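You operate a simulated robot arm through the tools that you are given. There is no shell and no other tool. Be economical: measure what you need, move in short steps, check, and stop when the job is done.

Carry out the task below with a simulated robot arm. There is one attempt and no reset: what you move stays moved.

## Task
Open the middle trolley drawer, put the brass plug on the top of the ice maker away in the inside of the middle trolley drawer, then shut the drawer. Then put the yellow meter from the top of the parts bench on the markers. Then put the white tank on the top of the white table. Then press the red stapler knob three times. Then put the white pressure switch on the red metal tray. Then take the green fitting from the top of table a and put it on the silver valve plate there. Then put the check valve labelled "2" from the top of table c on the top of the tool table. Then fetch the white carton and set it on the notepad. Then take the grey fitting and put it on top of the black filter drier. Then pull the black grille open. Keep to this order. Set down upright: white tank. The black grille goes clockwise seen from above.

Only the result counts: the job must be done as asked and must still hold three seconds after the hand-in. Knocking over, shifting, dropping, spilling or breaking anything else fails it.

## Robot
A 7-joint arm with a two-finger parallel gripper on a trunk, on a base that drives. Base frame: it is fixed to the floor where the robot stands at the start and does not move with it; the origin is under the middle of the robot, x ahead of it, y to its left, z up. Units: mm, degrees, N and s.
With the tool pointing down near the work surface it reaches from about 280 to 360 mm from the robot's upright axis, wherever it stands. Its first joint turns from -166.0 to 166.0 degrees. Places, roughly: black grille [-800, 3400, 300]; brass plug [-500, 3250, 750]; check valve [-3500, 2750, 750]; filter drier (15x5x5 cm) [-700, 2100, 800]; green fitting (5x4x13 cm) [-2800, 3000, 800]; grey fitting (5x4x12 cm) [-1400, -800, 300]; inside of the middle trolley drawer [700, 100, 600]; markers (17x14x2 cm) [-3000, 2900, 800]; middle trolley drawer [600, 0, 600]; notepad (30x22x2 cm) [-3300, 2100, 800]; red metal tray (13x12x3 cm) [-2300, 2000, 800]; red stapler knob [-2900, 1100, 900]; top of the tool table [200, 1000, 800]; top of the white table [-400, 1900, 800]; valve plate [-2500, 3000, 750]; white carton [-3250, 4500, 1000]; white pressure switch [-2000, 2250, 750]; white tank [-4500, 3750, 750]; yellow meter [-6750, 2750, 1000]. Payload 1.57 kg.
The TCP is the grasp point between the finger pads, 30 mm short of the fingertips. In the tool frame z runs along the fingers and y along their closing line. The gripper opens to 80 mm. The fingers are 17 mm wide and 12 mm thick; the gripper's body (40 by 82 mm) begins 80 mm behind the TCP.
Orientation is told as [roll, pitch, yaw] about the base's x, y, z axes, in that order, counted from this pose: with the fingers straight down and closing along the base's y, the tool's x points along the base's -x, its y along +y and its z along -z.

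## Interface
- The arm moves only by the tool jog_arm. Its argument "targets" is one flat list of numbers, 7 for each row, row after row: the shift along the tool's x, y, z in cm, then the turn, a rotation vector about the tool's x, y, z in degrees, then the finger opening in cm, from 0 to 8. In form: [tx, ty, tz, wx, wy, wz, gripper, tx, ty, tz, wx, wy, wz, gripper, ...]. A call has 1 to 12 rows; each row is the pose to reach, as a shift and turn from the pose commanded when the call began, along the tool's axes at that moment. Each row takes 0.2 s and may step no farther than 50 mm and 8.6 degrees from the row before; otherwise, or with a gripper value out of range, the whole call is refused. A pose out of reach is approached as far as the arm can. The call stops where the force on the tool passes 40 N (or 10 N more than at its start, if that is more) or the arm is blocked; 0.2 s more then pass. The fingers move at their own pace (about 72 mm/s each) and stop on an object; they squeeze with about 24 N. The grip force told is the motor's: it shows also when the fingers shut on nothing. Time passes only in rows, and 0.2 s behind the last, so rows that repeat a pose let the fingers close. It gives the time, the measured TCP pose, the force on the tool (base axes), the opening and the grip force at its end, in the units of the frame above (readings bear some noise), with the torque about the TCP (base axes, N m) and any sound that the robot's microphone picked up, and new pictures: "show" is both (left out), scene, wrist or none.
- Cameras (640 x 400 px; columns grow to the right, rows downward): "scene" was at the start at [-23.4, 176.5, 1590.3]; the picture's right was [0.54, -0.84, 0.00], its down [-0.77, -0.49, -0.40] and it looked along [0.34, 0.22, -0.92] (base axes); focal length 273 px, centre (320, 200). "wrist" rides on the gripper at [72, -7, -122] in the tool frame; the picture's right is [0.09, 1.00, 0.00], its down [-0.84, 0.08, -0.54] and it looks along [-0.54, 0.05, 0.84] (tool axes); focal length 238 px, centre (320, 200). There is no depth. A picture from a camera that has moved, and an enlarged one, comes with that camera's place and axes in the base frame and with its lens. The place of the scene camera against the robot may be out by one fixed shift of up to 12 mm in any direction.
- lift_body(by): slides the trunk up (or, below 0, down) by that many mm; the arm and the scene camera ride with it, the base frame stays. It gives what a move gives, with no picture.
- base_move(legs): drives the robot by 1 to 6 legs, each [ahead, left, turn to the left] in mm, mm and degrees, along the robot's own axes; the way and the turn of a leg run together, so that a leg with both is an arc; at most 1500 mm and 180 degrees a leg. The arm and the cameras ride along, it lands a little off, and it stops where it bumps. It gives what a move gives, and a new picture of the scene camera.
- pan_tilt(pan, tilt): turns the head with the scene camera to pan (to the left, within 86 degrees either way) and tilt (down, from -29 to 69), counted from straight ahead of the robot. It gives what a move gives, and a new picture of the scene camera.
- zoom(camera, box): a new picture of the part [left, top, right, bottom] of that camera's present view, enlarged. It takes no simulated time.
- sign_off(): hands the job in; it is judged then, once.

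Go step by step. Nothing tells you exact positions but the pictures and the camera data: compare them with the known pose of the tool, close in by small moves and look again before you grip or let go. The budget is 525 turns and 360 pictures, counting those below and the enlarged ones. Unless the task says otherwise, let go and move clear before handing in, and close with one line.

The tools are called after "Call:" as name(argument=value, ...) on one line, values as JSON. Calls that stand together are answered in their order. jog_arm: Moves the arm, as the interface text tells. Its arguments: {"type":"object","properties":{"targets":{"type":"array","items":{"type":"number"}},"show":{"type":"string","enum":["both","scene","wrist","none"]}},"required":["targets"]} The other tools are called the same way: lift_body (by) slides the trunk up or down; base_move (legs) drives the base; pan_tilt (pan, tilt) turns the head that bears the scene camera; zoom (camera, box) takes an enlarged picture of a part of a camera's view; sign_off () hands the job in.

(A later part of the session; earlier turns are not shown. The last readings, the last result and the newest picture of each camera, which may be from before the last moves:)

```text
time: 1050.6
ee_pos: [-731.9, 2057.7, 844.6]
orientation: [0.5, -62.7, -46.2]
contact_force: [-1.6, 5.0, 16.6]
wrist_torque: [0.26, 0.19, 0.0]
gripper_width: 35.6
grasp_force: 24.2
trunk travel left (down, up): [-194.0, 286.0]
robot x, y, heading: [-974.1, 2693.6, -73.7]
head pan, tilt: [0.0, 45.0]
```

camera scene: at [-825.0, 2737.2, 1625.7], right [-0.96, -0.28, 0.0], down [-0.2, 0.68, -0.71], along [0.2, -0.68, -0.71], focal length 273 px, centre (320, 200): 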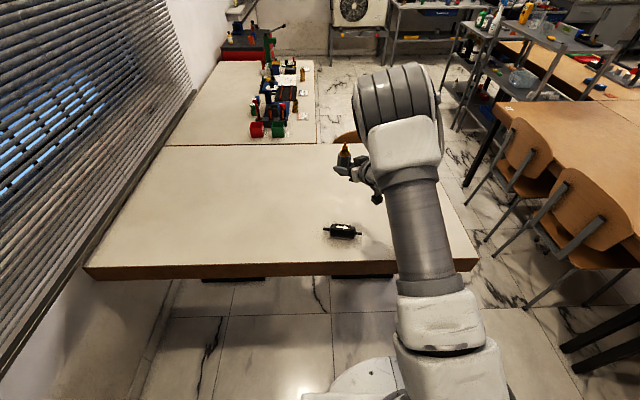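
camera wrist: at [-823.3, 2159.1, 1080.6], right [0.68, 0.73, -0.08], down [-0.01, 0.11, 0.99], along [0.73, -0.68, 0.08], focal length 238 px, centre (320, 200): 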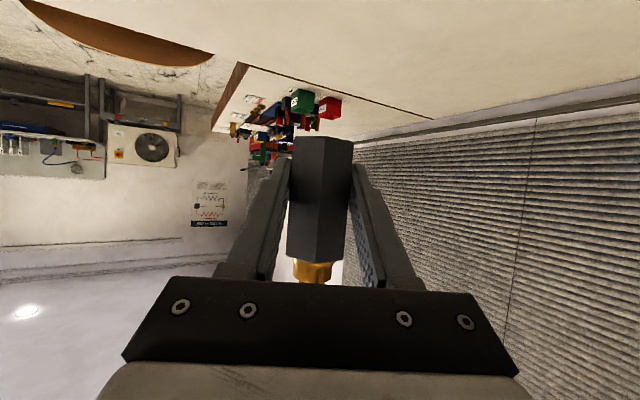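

Contact (17 N). Checking the seating before release.

Call:
zoom(camera="scene", box=[300, 140, 400, 220])

Call:
jog_arm(targets=[0, 0, 0, 0, 0, 0, 2.5], show="wrist")

```text
5.00 times, centred on (350, 180) of scene
camera zoom: at [-826.1, 2739.2, 1386.2], right [-0.96, -0.28, 0.0], down [-0.2, 0.68, -0.71], along [0.2, -0.68, -0.71], focal length 1366 px, centre (170, 300)
```

zoom: 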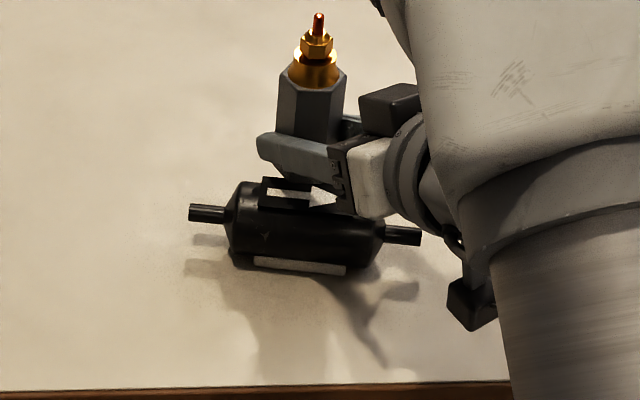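

```text
time: 1051.0
ee_pos: [-732.1, 2057.4, 844.1]
orientation: [0.5, -62.5, -46.1]
contact_force: [0.7, -0.2, 20.9]
wrist_torque: [0.0, -0.05, 0.02]
gripper_width: 35.9
grasp_force: 23.5
trunk travel left (down, up): [-194.0, 286.0]
robot x, y, heading: [-966.0, 2691.9, -73.6]
head pan, tilt: [0.0, 45.0]
camera wrist: at [-835.3, 2153.8, 835.0], right [0.68, 0.73, -0.08], down [-0.02, 0.12, 0.99], along [0.73, -0.68, 0.09], focal length 238 px, centre (320, 200)
```

wrist: 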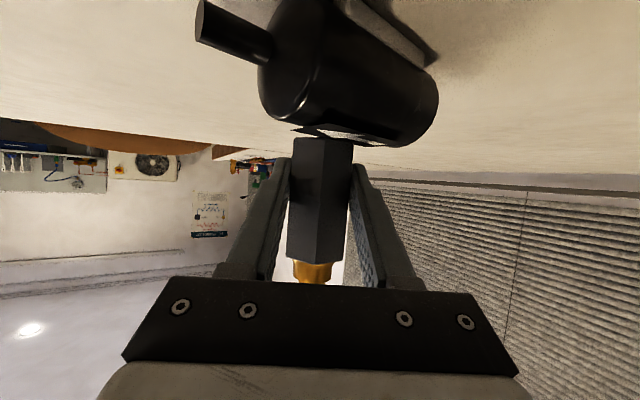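

Call:
zoom(camera="wrist", box=[250, 60, 450, 180])

```text
3.20 times, centred on (350, 120) of wrist
camera zoom: at [-835.3, 2153.8, 835.0], right [0.68, 0.73, -0.08], down [-0.02, 0.12, 0.99], along [0.73, -0.68, 0.09], focal length 763 px, centre (224, 456)
```

zoom: 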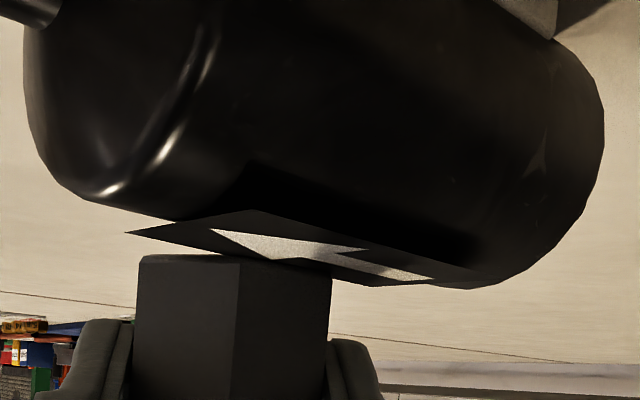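

The close view shows the fitting about 26 mm too far past the pad (it was held slightly ahead of the TCP). Lifting 25 mm and shifting it back over the pad.

Call:
jog_arm(targets=[-1.3, 0, -0.7, 0, 0, 0, 2.5, -2.6, 0, -1.4, 0, 0, 0, 2.5, -2, 0.5, -2.6, 0, 0, 0, 2.5, -1.4, 1, -3.75, 0, 0, 0, 2.5], show="wrist")

Call:
zoom(camera="wrist", box=[230, 40, 450, 180])

Call:
zoom(camera="scene", box=[300, 140, 400, 220])

```text
time: 1052.0
ee_pos: [-745.5, 2084.5, 868.9]
orientation: [0.8, -62.1, -46.5]
contact_force: [0.2, -0.4, -3.5]
wrist_torque: [-0.01, 0.02, 0.03]
gripper_width: 35.7
grasp_force: 23.9
trunk travel left (down, up): [-194.0, 286.0]
robot x, y, heading: [-966.0, 2695.3, -73.4]
head pan, tilt: [0.0, 45.0]
camera wrist: at [-848.2, 2180.9, 861.6], right [0.68, 0.73, -0.08], down [-0.01, 0.11, 0.99], along [0.73, -0.68, 0.08], focal length 238 px, centre (320, 200)
```

wrist: 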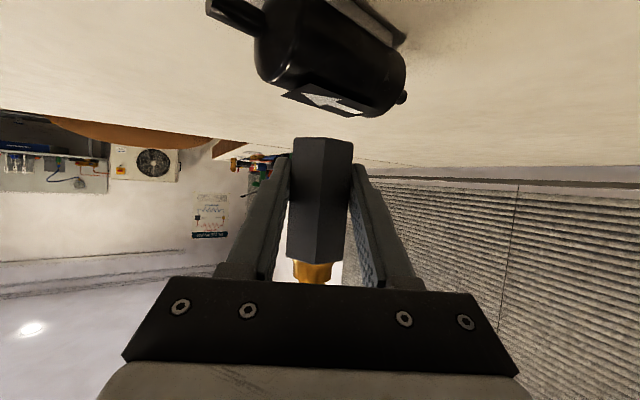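

```text
2.86 times, centred on (340, 110) of wrist
camera zoom: at [-848.2, 2180.9, 861.6], right [0.68, 0.73, -0.08], down [-0.01, 0.11, 0.99], along [0.73, -0.68, 0.08], focal length 681 px, centre (263, 457)
```

zoom: 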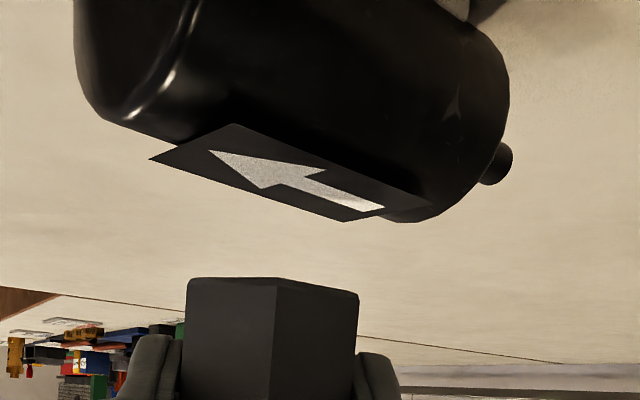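

```text
5.00 times, centred on (350, 180) of scene
camera zoom: at [-825.3, 2737.3, 1385.7], right [-0.96, -0.28, 0.0], down [-0.2, 0.68, -0.71], along [0.2, -0.68, -0.71], focal length 1366 px, centre (170, 300)
```

zoom: 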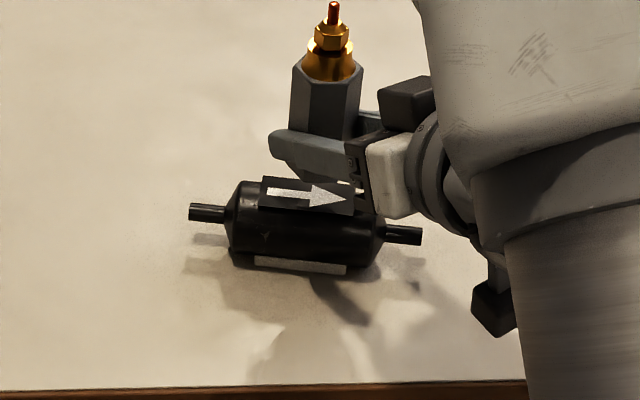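

The pad is now fully visible; its centre is about 7 mm further in x and 3 mm less in y than the fitting. Adjusting and lowering until contact.

Call:
jog_arm(targets=[-0.33, 0.3, 0.62, 0, 0, 0, 2.5, 0.55, 0.3, 1.09, 0, 0, 0, 2.5, 1.26, 0.3, 1.47, 0, 0, 0, 2.5], show="none")

Call:
jog_arm(targets=[0.27, 0, 0.14, 0, 0, 0, 2.5, 0.53, 0, 0.28, 0, 0, 0, 2.5, 0.8, 0, 0.42, 0, 0, 0, 2.5], show="wrist")

Call:
zoom(camera="wrist", box=[230, 60, 450, 200])

```text
time: 1052.8
ee_pos: [-737.6, 2081.1, 849.8]
orientation: [0.7, -62.1, -46.3]
contact_force: [-0.7, -0.3, -3.5]
wrist_torque: [0.04, 0.03, -0.02]
gripper_width: 35.8
grasp_force: 24.6
trunk travel left (down, up): [-194.0, 286.0]
robot x, y, heading: [-970.8, 2693.0, -73.8]
head pan, tilt: [0.0, 45.0]
```

```text
time: 1053.6
ee_pos: [-737.1, 2080.1, 843.3]
orientation: [0.7, -62.4, -46.3]
contact_force: [-0.2, 1.5, 2.9]
wrist_torque: [-0.1, -0.06, 0.01]
gripper_width: 35.4
grasp_force: 23.7
trunk travel left (down, up): [-194.0, 286.0]
robot x, y, heading: [-965.3, 2698.8, -73.6]
head pan, tilt: [0.0, 45.0]
camera wrist: at [-839.7, 2176.9, 836.1], right [0.68, 0.73, -0.08], down [-0.01, 0.12, 0.99], along [0.73, -0.68, 0.09], focal length 238 px, centre (320, 200)
```

wrist: 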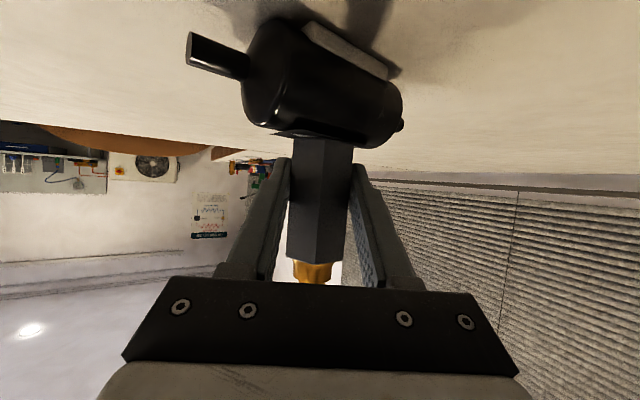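

```text
2.86 times, centred on (340, 130) of wrist
camera zoom: at [-839.7, 2176.9, 836.1], right [0.68, 0.73, -0.08], down [-0.01, 0.12, 0.99], along [0.73, -0.68, 0.09], focal length 681 px, centre (263, 400)
```

zoom: 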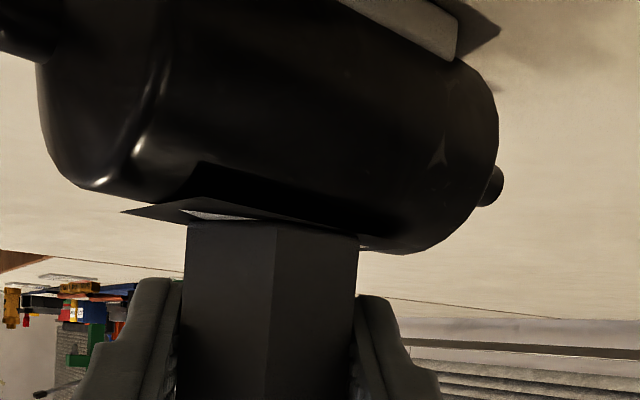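

Seated over the pad centre with light contact. Pressing 3 mm more, then releasing slowly.

Call:
jog_arm(targets=[0.2, 0, 0.1, 0, 0, 0, 2.5, 0.2, 0, 0.1, 0, 0, 0, 2.5], show="none")

Call:
jog_arm(targets=[0, 0, 0, 0, 0, 0, 3.8, 0, 0, 0, 0, 0, 0, 4.6, 0, 0, 0, 0, 0, 0, 6, 0, 0, 0, 0, 0, 0, 6.4], show="wrist")

```text
time: 1054.2
ee_pos: [-737.1, 2080.4, 843.7]
orientation: [0.5, -62.6, -46.2]
contact_force: [0.9, 0.3, 15.8]
wrist_torque: [-0.5, -0.17, 0.04]
gripper_width: 35.6
grasp_force: 24.3
trunk travel left (down, up): [-194.0, 286.0]
robot x, y, heading: [-964.3, 2695.8, -73.9]
head pan, tilt: [0.0, 45.0]
```

```text
time: 1055.2
ee_pos: [-737.9, 2080.9, 840.9]
orientation: [0.7, -62.0, -46.5]
contact_force: [-0.4, -0.4, 0.1]
wrist_torque: [0.0, -0.01, -0.05]
gripper_width: 63.9
grasp_force: 0.0
trunk travel left (down, up): [-194.0, 286.0]
robot x, y, heading: [-967.6, 2697.3, -73.7]
head pan, tilt: [0.0, 45.0]
camera wrist: at [-840.3, 2177.3, 833.0], right [0.68, 0.73, -0.08], down [-0.01, 0.11, 0.99], along [0.73, -0.68, 0.09], focal length 238 px, centre (320, 200)
```

wrist: 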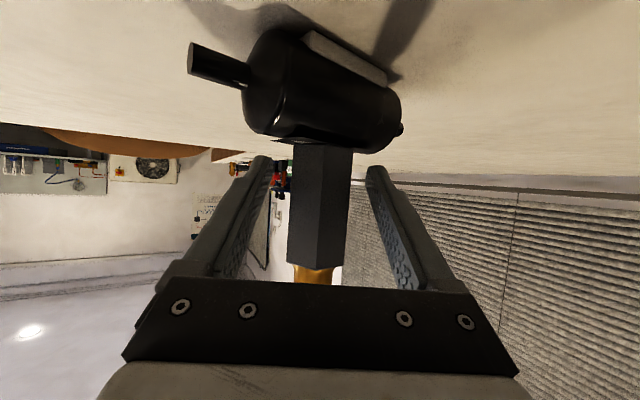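

The fitting stands on the drier. Backing the gripper away along its axis.

Call:
jog_arm(targets=[0, 0, -2, 0, 0, 0, 6.4, 0, 0, -5, 0, 0, 0, 6.4, 0, 0, -9, 0, 0, 0, 6.4, 0, 0, -13, 0, 0, 0, 6.4], show="wrist")

Call:
zoom(camera="scene", box=[270, 110, 430, 230])

```text
time: 1056.2
ee_pos: [-817.7, 2161.5, 899.3]
orientation: [0.8, -62.3, -46.4]
contact_force: [0.6, 0.8, -0.3]
wrist_torque: [0.03, 0.02, -0.04]
gripper_width: 64.0
grasp_force: 0.0
trunk travel left (down, up): [-194.0, 286.0]
robot x, y, heading: [-963.7, 2694.4, -73.7]
head pan, tilt: [0.0, 45.0]
camera wrist: at [-920.8, 2257.6, 892.7], right [0.68, 0.73, -0.08], down [-0.01, 0.11, 0.99], along [0.73, -0.68, 0.09], focal length 238 px, centre (320, 200)
```

wrist: 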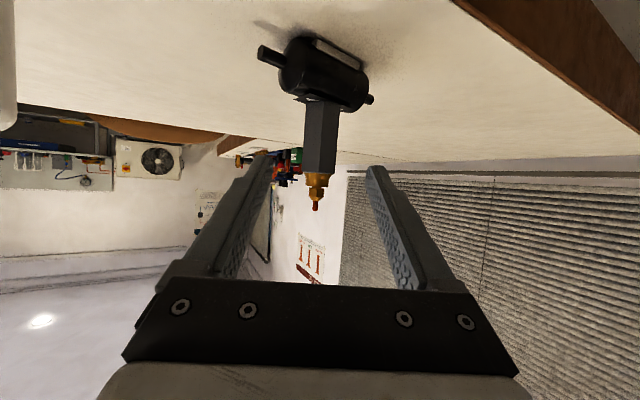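

```text
3.33 times, centred on (350, 170) of scene
camera zoom: at [-825.3, 2737.5, 1385.7], right [-0.96, -0.28, 0.0], down [-0.2, 0.68, -0.71], along [0.2, -0.68, -0.71], focal length 910 px, centre (220, 300)
```

zoom: 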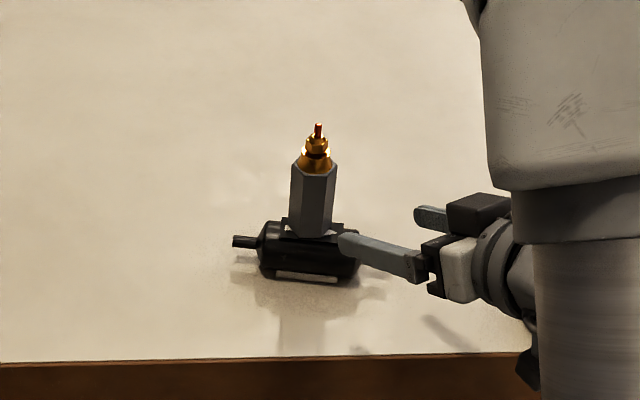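

The fitting stands on the drier. Raising, backing off, then going to look at the ice maker's black grille.

Call:
lift_body(by=200)

Call:
base_move(legs=[[-500, 0, 0], [0, -450, 0]])

Call:
pan_tilt(pan=80, tilt=50)

```text
time: 1058.4
ee_pos: [-817.2, 2161.5, 1099.4]
orientation: [0.7, -62.3, -46.3]
contact_force: [0.3, -1.1, -0.1]
wrist_torque: [0.0, -0.04, -0.01]
gripper_width: 64.0
grasp_force: 0.0
trunk travel left (down, up): [-394.0, 86.0]
robot x, y, heading: [-970.2, 2694.2, -73.6]
head pan, tilt: [0.0, 45.0]
```

```text
time: 1065.6
ee_pos: [-1384.1, 2518.2, 1099.3]
orientation: [0.7, -62.2, -46.8]
contact_force: [-0.2, 0.1, -0.4]
wrist_torque: [0.02, -0.04, 0.02]
gripper_width: 63.9
grasp_force: 0.0
trunk travel left (down, up): [-394.0, 86.0]
robot x, y, heading: [-1528.2, 3055.0, -74.1]
head pan, tilt: [0.0, 45.0]
camera scene: at [-1387.8, 3095.8, 1585.7], right [-0.96, -0.27, 0.0], down [-0.19, 0.68, -0.71], along [0.19, -0.68, -0.71], focal length 273 px, centre (320, 200)
```

scene: 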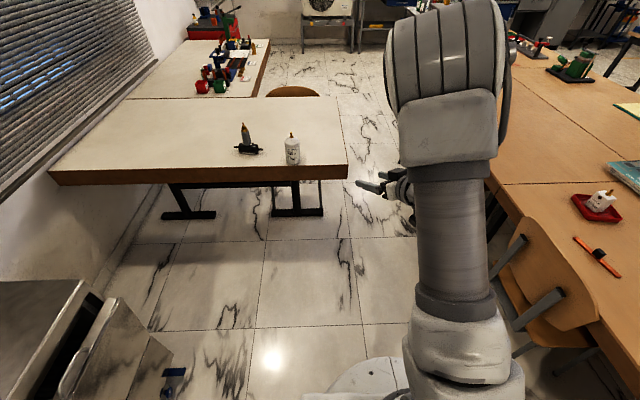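

```text
time: 1067.1
ee_pos: [-1383.8, 2519.1, 1100.5]
orientation: [0.8, -62.3, -46.8]
contact_force: [0.1, -0.4, 0.6]
wrist_torque: [0.01, 0.0, -0.02]
gripper_width: 64.1
grasp_force: 0.0
trunk travel left (down, up): [-394.0, 86.0]
robot x, y, heading: [-1528.7, 3056.4, -74.0]
head pan, tilt: [80.0, 50.0]
camera scene: at [-1333.4, 3181.9, 1578.8], right [0.1, -0.99, 0.0], down [-0.76, -0.08, -0.64], along [0.64, 0.07, -0.77], focal length 273 px, centre (320, 200)
```

scene: 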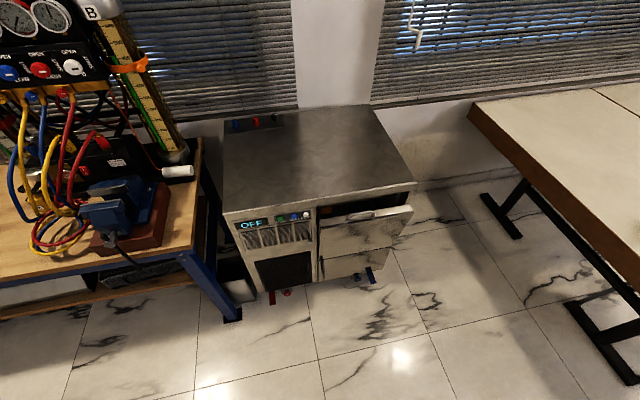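

Call:
zoom(camera="scene", box=[210, 180, 430, 320])

```text
2.86 times, centred on (320, 250) of scene
camera zoom: at [-1333.4, 3181.9, 1578.8], right [0.1, -0.99, 0.0], down [-0.76, -0.08, -0.64], along [0.64, 0.07, -0.77], focal length 780 px, centre (320, 57)
```

zoom: 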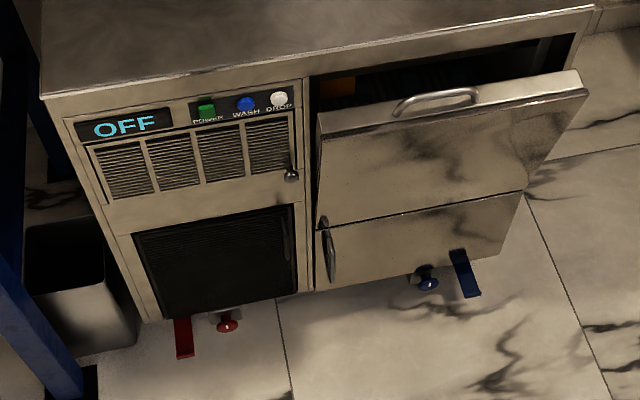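

The grille's black vertical handle is at its right edge (hinge on the left, so it swings clockwise). Turning to face it squarely for measurement.

Call:
base_move(legs=[[0, 0, 91]])

Call:
pan_tilt(pan=0, tilt=45)

Call:
zoom(camera="scene", box=[240, 120, 440, 270])

```text
time: 1072.7
ee_pos: [-996.4, 3205.9, 1099.5]
orientation: [0.7, -62.2, 43.8]
contact_force: [-0.2, -0.1, 0.5]
wrist_torque: [0.01, 0.02, -0.02]
gripper_width: 64.0
grasp_force: 0.0
trunk travel left (down, up): [-394.0, 86.0]
robot x, y, heading: [-1527.9, 3054.6, 16.7]
head pan, tilt: [80.0, 50.0]
camera scene: at [-1647.8, 3246.8, 1578.8], right [0.99, 0.11, 0.0], down [0.09, -0.76, -0.64], along [-0.07, 0.64, -0.77], focal length 273 px, centre (320, 200)
```

scene: 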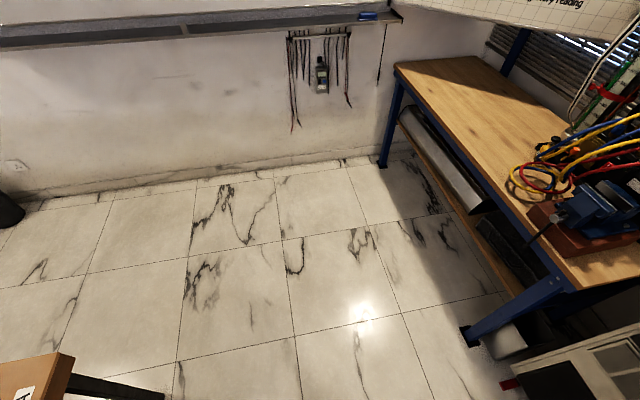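

```text
time: 1074.2
ee_pos: [-995.8, 3205.2, 1099.5]
orientation: [0.7, -62.2, 43.8]
contact_force: [0.1, -0.4, 0.4]
wrist_torque: [0.0, -0.01, 0.01]
gripper_width: 64.1
grasp_force: 0.1
trunk travel left (down, up): [-394.0, 86.0]
robot x, y, heading: [-1530.7, 3049.2, 16.5]
head pan, tilt: [0.0, 45.0]
camera scene: at [-1561.2, 3193.4, 1585.7], right [0.28, -0.96, 0.0], down [-0.68, -0.2, -0.71], along [0.68, 0.2, -0.71], focal length 273 px, centre (320, 200)
```

scene: 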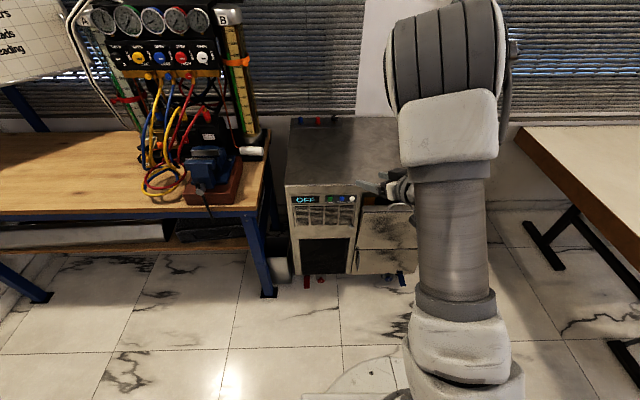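

```text
2.67 times, centred on (340, 195) of scene
camera zoom: at [-1561.2, 3193.4, 1585.7], right [0.28, -0.96, 0.0], down [-0.68, -0.2, -0.71], along [0.68, 0.2, -0.71], focal length 728 px, centre (267, 213)
```

zoom: 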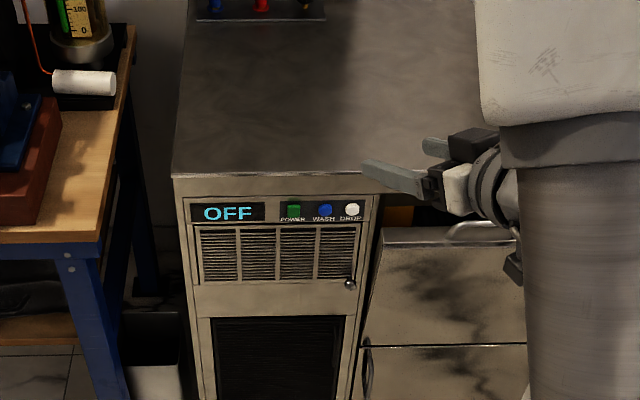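

Measured: grille face near u≈215, handle about v≈3377, z≈390. Lowering the arm here, in the open, with the tool pitched as it is.

Call:
lift_body(by=-388)

Call:
jog_arm(targets=[2.95, 0, 2.98, 0, 0, 0, 6.4, 5.9, 0, 5.96, 0, 0, 0, 6.4, 8.85, 0, 8.94, 0, 0, 0, 6.4, 11.8, 0, 11.92, 0, 0, 0, 6.4, 14.75, 0, 14.9, 0, 0, 0, 6.4, 17.7, 0, 17.88, 0, 0, 0, 6.4, 20.65, 0, 20.86, 0, 0, 0, 6.4, 23.6, 0, 23.84, 0, 0, 0, 6.4], show="both")

```text
time: 1077.9
ee_pos: [-995.7, 3205.8, 712.2]
orientation: [0.7, -62.2, 43.8]
contact_force: [-0.4, -0.1, 0.7]
wrist_torque: [-0.01, 0.0, 0.0]
gripper_width: 64.1
grasp_force: 0.0
trunk travel left (down, up): [-6.0, 474.0]
robot x, y, heading: [-1525.2, 3056.6, 16.3]
head pan, tilt: [0.0, 45.0]
```

```text
time: 1079.7
ee_pos: [-925.1, 3276.6, 392.1]
orientation: [0.8, -62.2, 43.9]
contact_force: [1.0, -0.3, 0.9]
wrist_torque: [0.03, -0.01, 0.01]
gripper_width: 64.3
grasp_force: 0.0
trunk travel left (down, up): [-6.0, 474.0]
robot x, y, heading: [-1529.9, 3054.7, 16.4]
head pan, tilt: [0.0, 45.0]
camera scene: at [-1561.3, 3193.3, 1197.8], right [0.28, -0.96, 0.0], down [-0.68, -0.2, -0.71], along [0.68, 0.2, -0.71], focal length 273 px, centre (320, 200)
camera wrist: at [-1020.7, 3172.4, 385.7], right [-0.73, 0.68, -0.08], down [-0.11, -0.01, 0.99], along [0.68, 0.73, 0.09], focal length 238 px, centre (320, 200)
```

scene: 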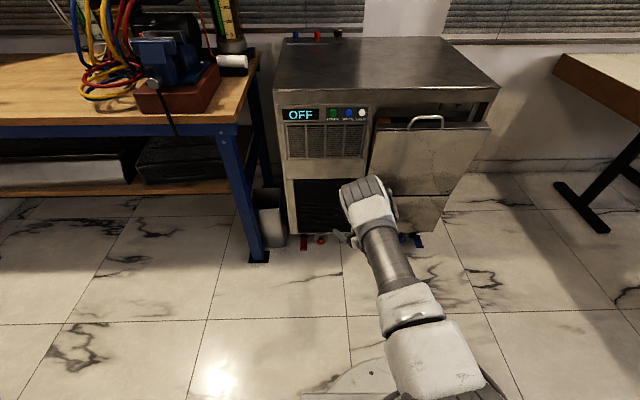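
wrist: 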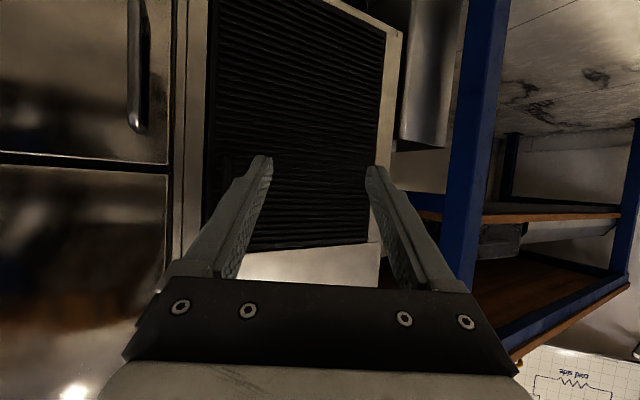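

Call:
zoom(camera="wrist", box=[160, 0, 400, 260])

Call:
zoom(camera="scene", box=[270, 90, 400, 260])

```text
1.54 times, centred on (280, 130) of wrist
camera zoom: at [-1020.7, 3172.4, 385.7], right [-0.73, 0.68, -0.08], down [-0.11, -0.01, 0.99], along [0.68, 0.73, 0.09], focal length 367 px, centre (382, 308)
```

zoom: 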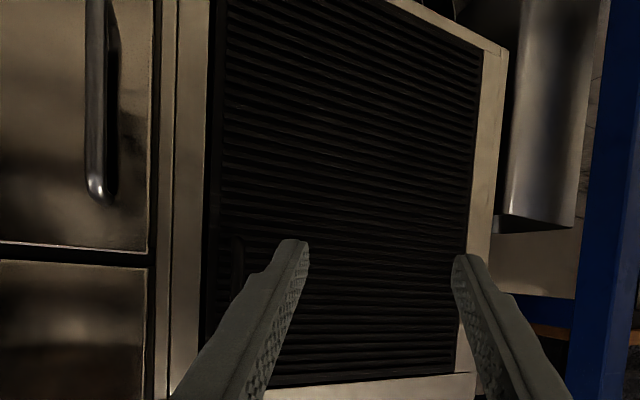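

```text
2.35 times, centred on (335, 175) of scene
camera zoom: at [-1561.3, 3193.3, 1197.8], right [0.28, -0.96, 0.0], down [-0.68, -0.2, -0.71], along [0.68, 0.2, -0.71], focal length 643 px, centre (285, 259)
```

zoom: 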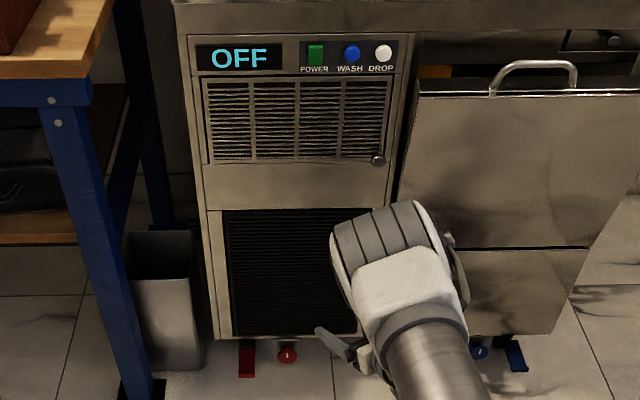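

Call:
zoom(camera="wrist", box=[200, 60, 280, 200])

```text
2.86 times, centred on (240, 130) of wrist
camera zoom: at [-1020.7, 3172.4, 385.7], right [-0.73, 0.68, -0.08], down [-0.11, -0.01, 0.99], along [0.68, 0.73, 0.09], focal length 681 px, centre (549, 400)
```

zoom: 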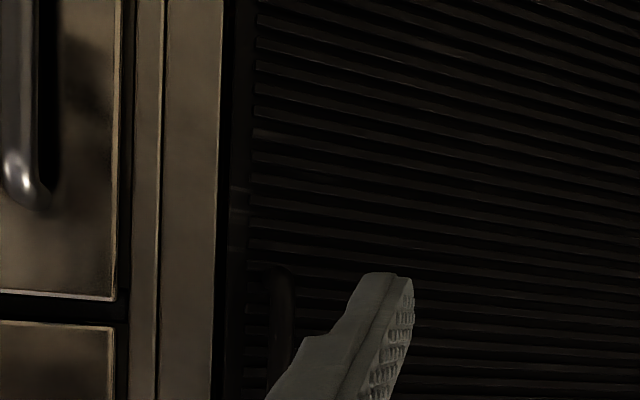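

I can make out the handle: a black vertical bar at about (-759, 3294), z 366–515. Aligning laterally and in height first.

Call:
base_move(legs=[[47, -91, 0]])

Call:
lift_body(by=48)

Call:
jog_arm(targets=[0, 0, 0, 0, 0, 0, 4.6], show="wrist")

Call:
zoom(camera="wrist", box=[220, 60, 420, 220])

```text
time: 1081.1
ee_pos: [-854.3, 3204.2, 392.6]
orientation: [0.7, -62.2, 43.9]
contact_force: [-0.1, -0.3, 0.4]
wrist_torque: [0.01, -0.01, -0.04]
gripper_width: 63.7
grasp_force: 0.1
trunk travel left (down, up): [-6.0, 474.0]
robot x, y, heading: [-1458.3, 2979.2, 16.6]
head pan, tilt: [0.0, 45.0]
camera scene: at [-1490.3, 3119.6, 1197.7], right [0.28, -0.96, 0.0], down [-0.68, -0.2, -0.71], along [0.68, 0.2, -0.71], focal length 273 px, centre (320, 200)
```

scene: 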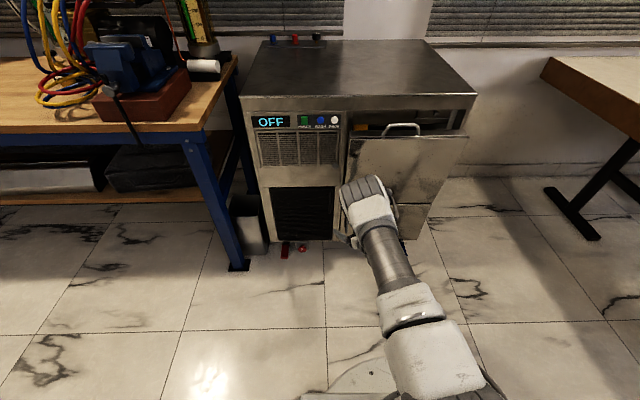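

```text
time: 1082.0
ee_pos: [-854.3, 3203.1, 441.5]
orientation: [0.7, -62.2, 43.9]
contact_force: [0.5, 0.1, -0.1]
wrist_torque: [-0.01, 0.02, 0.0]
gripper_width: 64.1
grasp_force: 0.1
trunk travel left (down, up): [-54.0, 426.0]
robot x, y, heading: [-1458.6, 2984.3, 16.7]
head pan, tilt: [0.0, 45.0]
```

```text
time: 1082.4
ee_pos: [-854.2, 3203.5, 439.9]
orientation: [0.6, -62.2, 43.9]
contact_force: [-1.4, -0.4, -0.1]
wrist_torque: [0.02, 0.0, 0.0]
gripper_width: 46.1
grasp_force: 0.1
trunk travel left (down, up): [-54.0, 426.0]
robot x, y, heading: [-1458.8, 2979.0, 16.6]
head pan, tilt: [0.0, 45.0]
camera wrist: at [-950.1, 3099.3, 433.9], right [-0.73, 0.68, -0.08], down [-0.11, -0.01, 0.99], along [0.67, 0.73, 0.09], focal length 238 px, centre (320, 200)
```

wrist: 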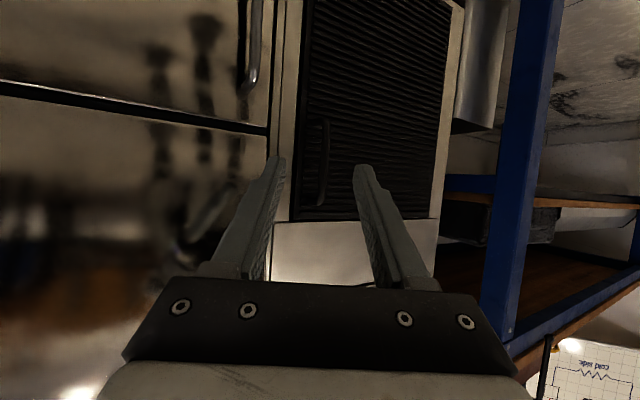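

```text
2.50 times, centred on (320, 140) of wrist
camera zoom: at [-950.1, 3099.3, 433.9], right [-0.73, 0.68, -0.08], down [-0.11, -0.01, 0.99], along [0.67, 0.73, 0.09], focal length 596 px, centre (320, 350)
```

zoom: 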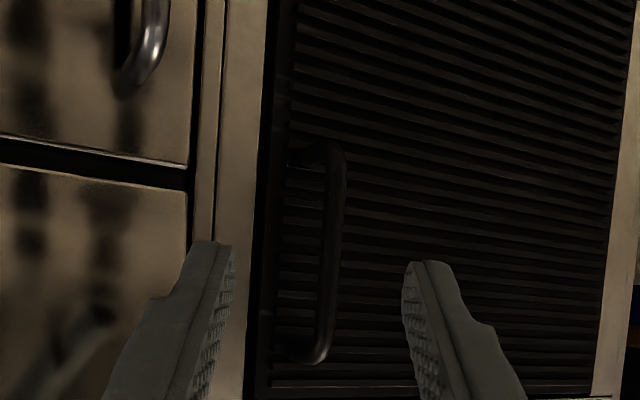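

The D-shaped handle is clear: bar at about (-781, 3285), z 371–457. Lowering 22 mm and approaching along the tool line.

Call:
lift_body(by=-22)

Call:
base_move(legs=[[57, 29, 0]])

Call:
jog_arm(targets=[0, 0.6, 0, 0, 0, 0, 4.6], show="wrist")

Call:
zoom(camera="wrist", box=[230, 60, 410, 220])

```text
time: 1083.1
ee_pos: [-854.7, 3202.8, 419.0]
orientation: [0.7, -62.3, 43.9]
contact_force: [-1.0, 0.4, -0.8]
wrist_torque: [0.0, 0.0, -0.01]
gripper_width: 46.1
grasp_force: 0.0
trunk travel left (down, up): [-32.0, 448.0]
robot x, y, heading: [-1459.3, 2980.1, 16.8]
head pan, tilt: [0.0, 45.0]
```

```text
time: 1084.1
ee_pos: [-809.8, 3247.1, 418.9]
orientation: [0.7, -62.2, 43.9]
contact_force: [0.0, 0.1, -0.1]
wrist_torque: [0.0, -0.04, 0.0]
gripper_width: 46.0
grasp_force: 0.1
trunk travel left (down, up): [-32.0, 448.0]
robot x, y, heading: [-1413.9, 3023.3, 16.5]
head pan, tilt: [0.0, 45.0]
camera scene: at [-1446.1, 3162.9, 1223.7], right [0.29, -0.96, 0.0], down [-0.68, -0.2, -0.71], along [0.68, 0.2, -0.71], focal length 273 px, centre (320, 200)
```

scene: 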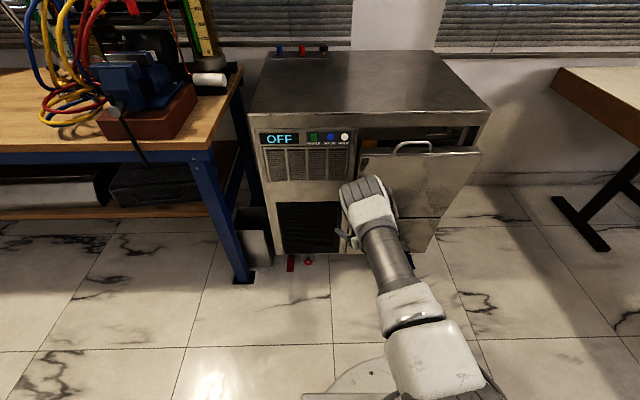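

```text
time: 1084.5
ee_pos: [-814.2, 3252.1, 419.9]
orientation: [0.7, -62.2, 43.8]
contact_force: [0.3, 0.7, 0.2]
wrist_torque: [0.02, 0.01, 0.0]
gripper_width: 45.8
grasp_force: 0.1
trunk travel left (down, up): [-32.0, 448.0]
robot x, y, heading: [-1414.1, 3025.1, 16.6]
head pan, tilt: [0.0, 45.0]
camera wrist: at [-910.0, 3147.3, 412.0], right [-0.73, 0.68, -0.08], down [-0.11, -0.01, 0.99], along [0.67, 0.73, 0.09], focal length 238 px, centre (320, 200)
```

wrist: 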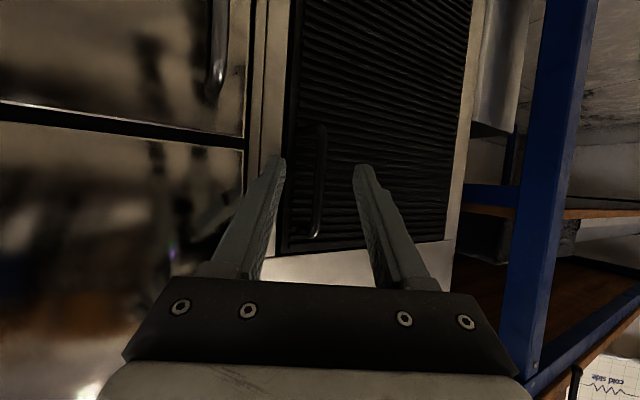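

```text
2.50 times, centred on (320, 140) of wrist
camera zoom: at [-910.0, 3147.3, 412.0], right [-0.73, 0.68, -0.08], down [-0.11, -0.01, 0.99], along [0.67, 0.73, 0.09], focal length 596 px, centre (320, 350)
```

zoom: 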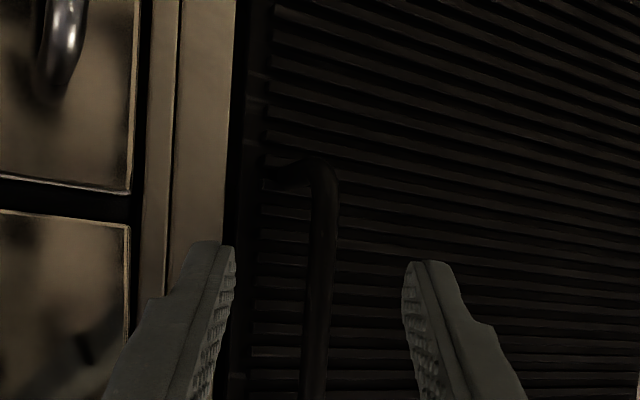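

Centred; about 35 mm to go. Advancing and closing on the bar.

Call:
jog_arm(targets=[-0.8, 0, 1.5, 0, 0, 0, 4.6, -1.6, 0, 3, 0, 0, 0, 4.6], show="none")

Call:
zoom(camera="wrist", box=[230, 80, 410, 240])

```text
time: 1085.1
ee_pos: [-790.6, 3276.0, 418.9]
orientation: [0.7, -62.2, 44.0]
contact_force: [0.2, 0.5, 0.1]
wrist_torque: [0.0, 0.0, -0.02]
gripper_width: 46.0
grasp_force: 0.2
trunk travel left (down, up): [-32.0, 448.0]
robot x, y, heading: [-1414.3, 3024.3, 16.6]
head pan, tilt: [0.0, 45.0]
```

```text
2.50 times, centred on (320, 160) of wrist
camera zoom: at [-886.7, 3171.3, 412.1], right [-0.73, 0.68, -0.08], down [-0.11, -0.01, 0.99], along [0.67, 0.73, 0.09], focal length 596 px, centre (320, 300)
```

zoom: 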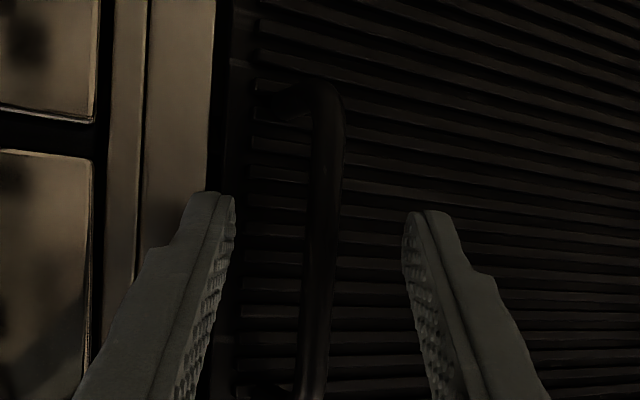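

Call:
jog_arm(targets=[-0.6, 0, 1.15, 0, 0, 0, 4.6, -0.6, 0, 1.15, 0, 0, 0, 2, -0.6, 0, 1.15, 0, 0, 0, 0, -0.6, 0, 1.15, 0, 0, 0, 0, -0.6, 0, 1.15, 0, 0, 0, 0], show="none")

Call:
zoom(camera="wrist", box=[230, 80, 410, 240])

```text
time: 1086.3
ee_pos: [-782.2, 3283.4, 419.4]
orientation: [0.8, -62.0, 44.1]
contact_force: [-11.3, -25.8, 1.5]
wrist_torque: [-0.1, 0.1, -0.11]
gripper_width: 8.6
grasp_force: 27.6
trunk travel left (down, up): [-32.0, 448.0]
robot x, y, heading: [-1417.9, 3022.2, 16.4]
head pan, tilt: [0.0, 45.0]
```

```text
2.50 times, centred on (320, 160) of wrist
camera zoom: at [-878.2, 3179.2, 412.3], right [-0.73, 0.68, -0.08], down [-0.11, -0.01, 0.99], along [0.67, 0.74, 0.08], focal length 596 px, centre (320, 300)
```

zoom: 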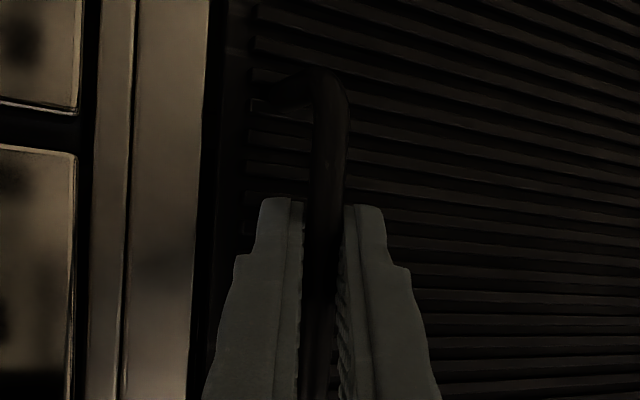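

Gripping the bar (8.6 mm). Now swinging the grille open by driving the base in an arc about the hinge, in small steps while watching the force.

Call:
base_move(legs=[[-32, 78, -6]])

```text
time: 1087.6
ee_pos: [-806.2, 3281.5, 419.0]
orientation: [0.6, -62.0, 37.9]
contact_force: [2.8, -25.1, -6.7]
wrist_torque: [-0.13, 0.16, -0.2]
gripper_width: 8.8
grasp_force: 27.0
trunk travel left (down, up): [-32.0, 448.0]
robot x, y, heading: [-1462.7, 3093.0, 10.5]
head pan, tilt: [0.0, 45.0]
camera scene: at [-1479.5, 3233.3, 1223.8], right [0.18, -0.98, 0.0], down [-0.7, -0.13, -0.71], along [0.69, 0.13, -0.71], focal length 273 px, centre (320, 200)
```

scene: 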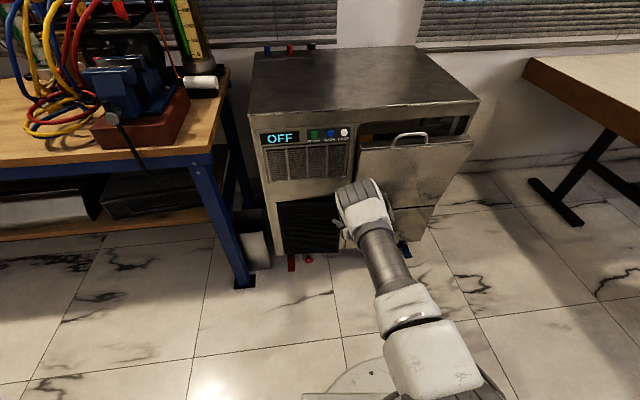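

The handle follows as predicted. Continuing the arc.

Call:
base_move(legs=[[-54, 129.5, -10]])

Call:
zoom(camera="scene", box=[240, 110, 420, 290])

```text
time: 1089.2
ee_pos: [-849.6, 3282.3, 420.2]
orientation: [0.0, -61.7, 28.1]
contact_force: [-3.3, -35.3, 2.9]
wrist_torque: [0.0, 0.33, -0.33]
gripper_width: 8.6
grasp_force: 27.3
trunk travel left (down, up): [-32.0, 448.0]
robot x, y, heading: [-1528.4, 3214.4, 0.6]
head pan, tilt: [0.0, 45.0]
camera scene: at [-1523.1, 3358.0, 1223.8], right [0.01, -1.0, 0.0], down [-0.71, -0.01, -0.71], along [0.71, 0.01, -0.71], focal length 273 px, centre (320, 200)
```

scene: 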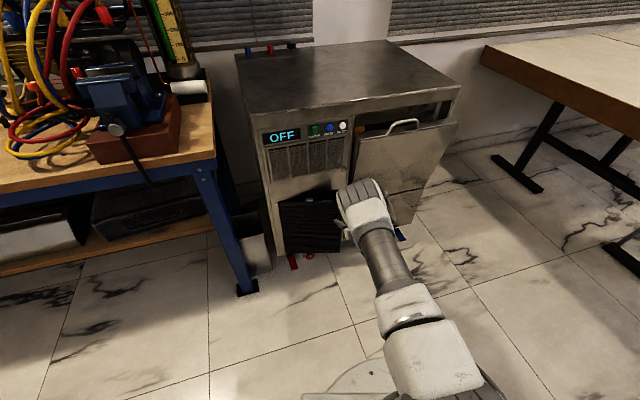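

```text
2.22 times, centred on (330, 200) of scene
camera zoom: at [-1523.1, 3358.0, 1223.8], right [0.01, -1.0, 0.0], down [-0.71, -0.01, -0.71], along [0.71, 0.01, -0.71], focal length 607 px, centre (298, 200)
```

zoom: 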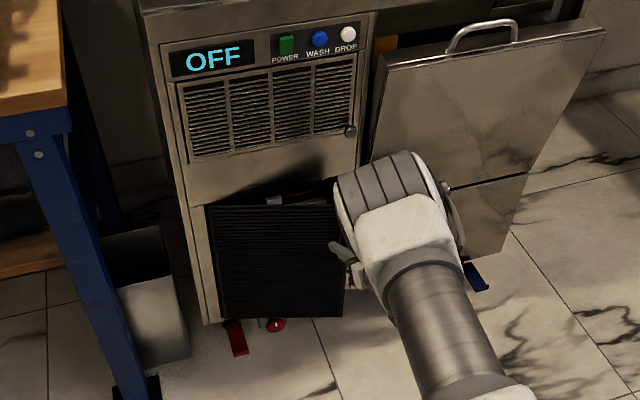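

It opens. There is a 35 N side load toward -y; relaxing it with a small sideways jog, then continuing.

Call:
jog_arm(targets=[0, -0.5, 0, 0, 0, 0, 0], show="none")

Call:
base_move(legs=[[-54, 129.5, -10]])

```text
time: 1089.6
ee_pos: [-845.7, 3282.2, 418.4]
orientation: [0.3, -61.9, 28.2]
contact_force: [0.3, 13.5, -2.4]
wrist_torque: [-0.03, 0.61, 0.11]
gripper_width: 8.7
grasp_force: 27.6
trunk travel left (down, up): [-32.0, 448.0]
robot x, y, heading: [-1528.0, 3214.1, 0.6]
head pan, tilt: [0.0, 45.0]
```

```text
time: 1091.2
ee_pos: [-890.9, 3292.4, 419.8]
orientation: [0.2, -61.9, 18.1]
contact_force: [6.1, 21.9, -2.8]
wrist_torque: [0.2, 0.36, 0.18]
gripper_width: 8.7
grasp_force: 27.8
trunk travel left (down, up): [-32.0, 448.0]
robot x, y, heading: [-1576.5, 3342.6, -9.3]
head pan, tilt: [0.0, 45.0]
camera scene: at [-1542.9, 3487.7, 1223.7], right [-0.16, -0.99, 0.0], down [-0.7, 0.11, -0.71], along [0.7, -0.11, -0.71], focal length 273 px, centre (320, 200)
```

scene: 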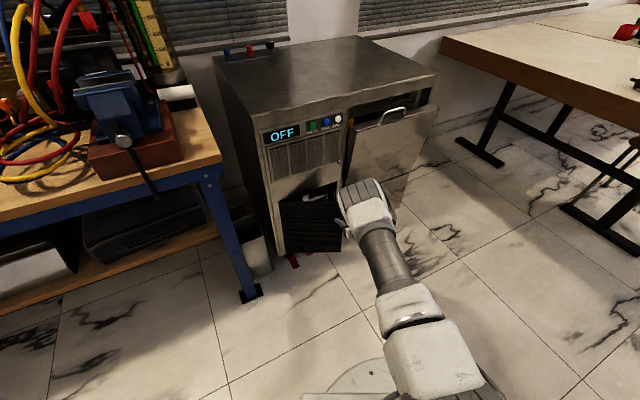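

Call:
base_move(legs=[[-54, 131, -10]])

Call:
base_move(legs=[[-54, 131, -10]])

```text
time: 1092.8
ee_pos: [-932.4, 3307.7, 419.2]
orientation: [-0.2, -61.6, 8.0]
contact_force: [-12.4, -25.4, 3.7]
wrist_torque: [0.15, 0.53, -0.25]
gripper_width: 8.7
grasp_force: 28.0
trunk travel left (down, up): [-32.0, 448.0]
robot x, y, heading: [-1596.5, 3485.6, -19.8]
head pan, tilt: [0.0, 45.0]
camera scene: at [-1540.6, 3621.1, 1223.8], right [-0.33, -0.94, 0.0], down [-0.67, 0.23, -0.71], along [0.67, -0.23, -0.71], focal length 273 px, centre (320, 200)
```

scene: 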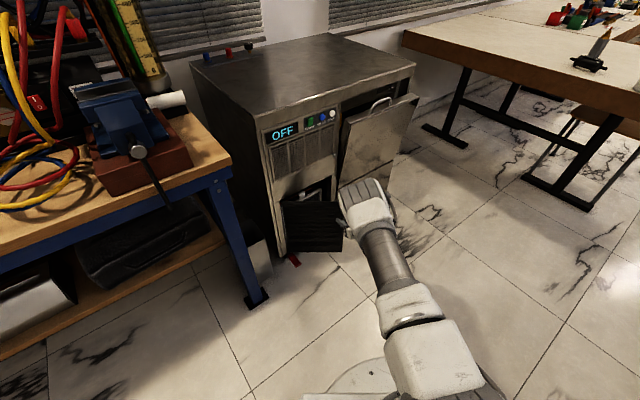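

```text
time: 1094.5
ee_pos: [-970.5, 3335.5, 418.7]
orientation: [-0.9, -61.3, -1.7]
contact_force: [-22.1, -29.7, 7.9]
wrist_torque: [0.31, 0.27, -0.33]
gripper_width: 8.6
grasp_force: 27.6
trunk travel left (down, up): [-32.0, 448.0]
robot x, y, heading: [-1594.4, 3626.7, -29.0]
head pan, tilt: [0.0, 45.0]
camera scene: at [-1515.2, 3752.5, 1223.8], right [-0.48, -0.87, 0.0], down [-0.62, 0.34, -0.71], along [0.62, -0.34, -0.71], focal length 273 px, centre (320, 200)
```

scene: 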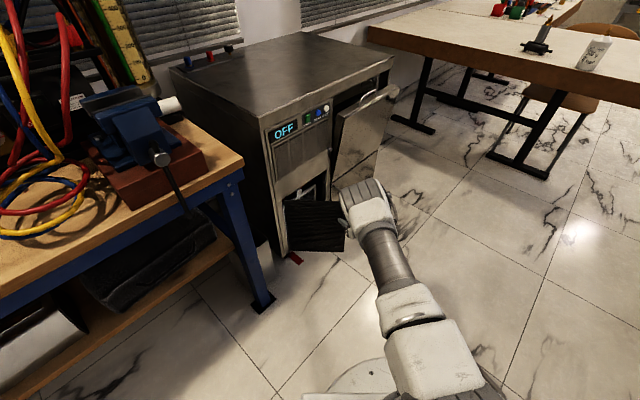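

Open about 46°. Relaxing the radial load and continuing.

Call:
jog_arm(targets=[0.15, -0.38, -0.29, 0, 0, 0, 0], show="none")

Call:
base_move(legs=[[-54, 131, -10]])

```text
time: 1094.8
ee_pos: [-971.2, 3333.7, 419.6]
orientation: [-0.4, -61.6, -1.5]
contact_force: [9.3, 11.5, -2.4]
wrist_torque: [0.53, 0.08, 0.05]
gripper_width: 8.8
grasp_force: 27.9
trunk travel left (down, up): [-32.0, 448.0]
robot x, y, heading: [-1590.2, 3628.1, -28.9]
head pan, tilt: [0.0, 45.0]
```

```text
time: 1096.5
ee_pos: [-1004.8, 3366.9, 419.6]
orientation: [-0.3, -61.6, -11.8]
contact_force: [26.9, 22.8, -1.4]
wrist_torque: [0.49, 0.07, 0.17]
gripper_width: 8.8
grasp_force: 26.8
trunk travel left (down, up): [-32.0, 448.0]
robot x, y, heading: [-1560.9, 3763.0, -39.2]
head pan, tilt: [0.0, 45.0]
camera scene: at [-1466.2, 3874.7, 1223.7], right [-0.63, -0.78, 0.0], down [-0.55, 0.45, -0.71], along [0.55, -0.45, -0.71], focal length 273 px, centre (320, 200)
```

scene: 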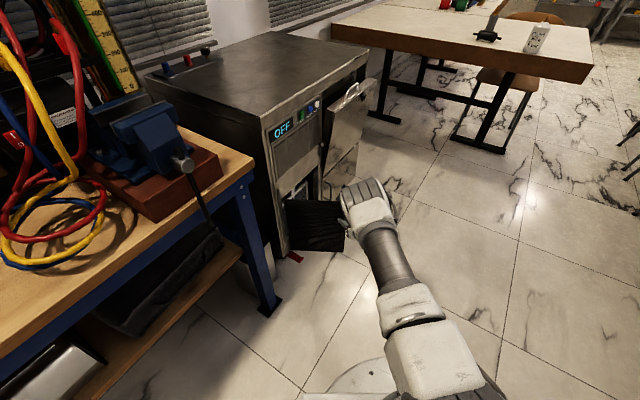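

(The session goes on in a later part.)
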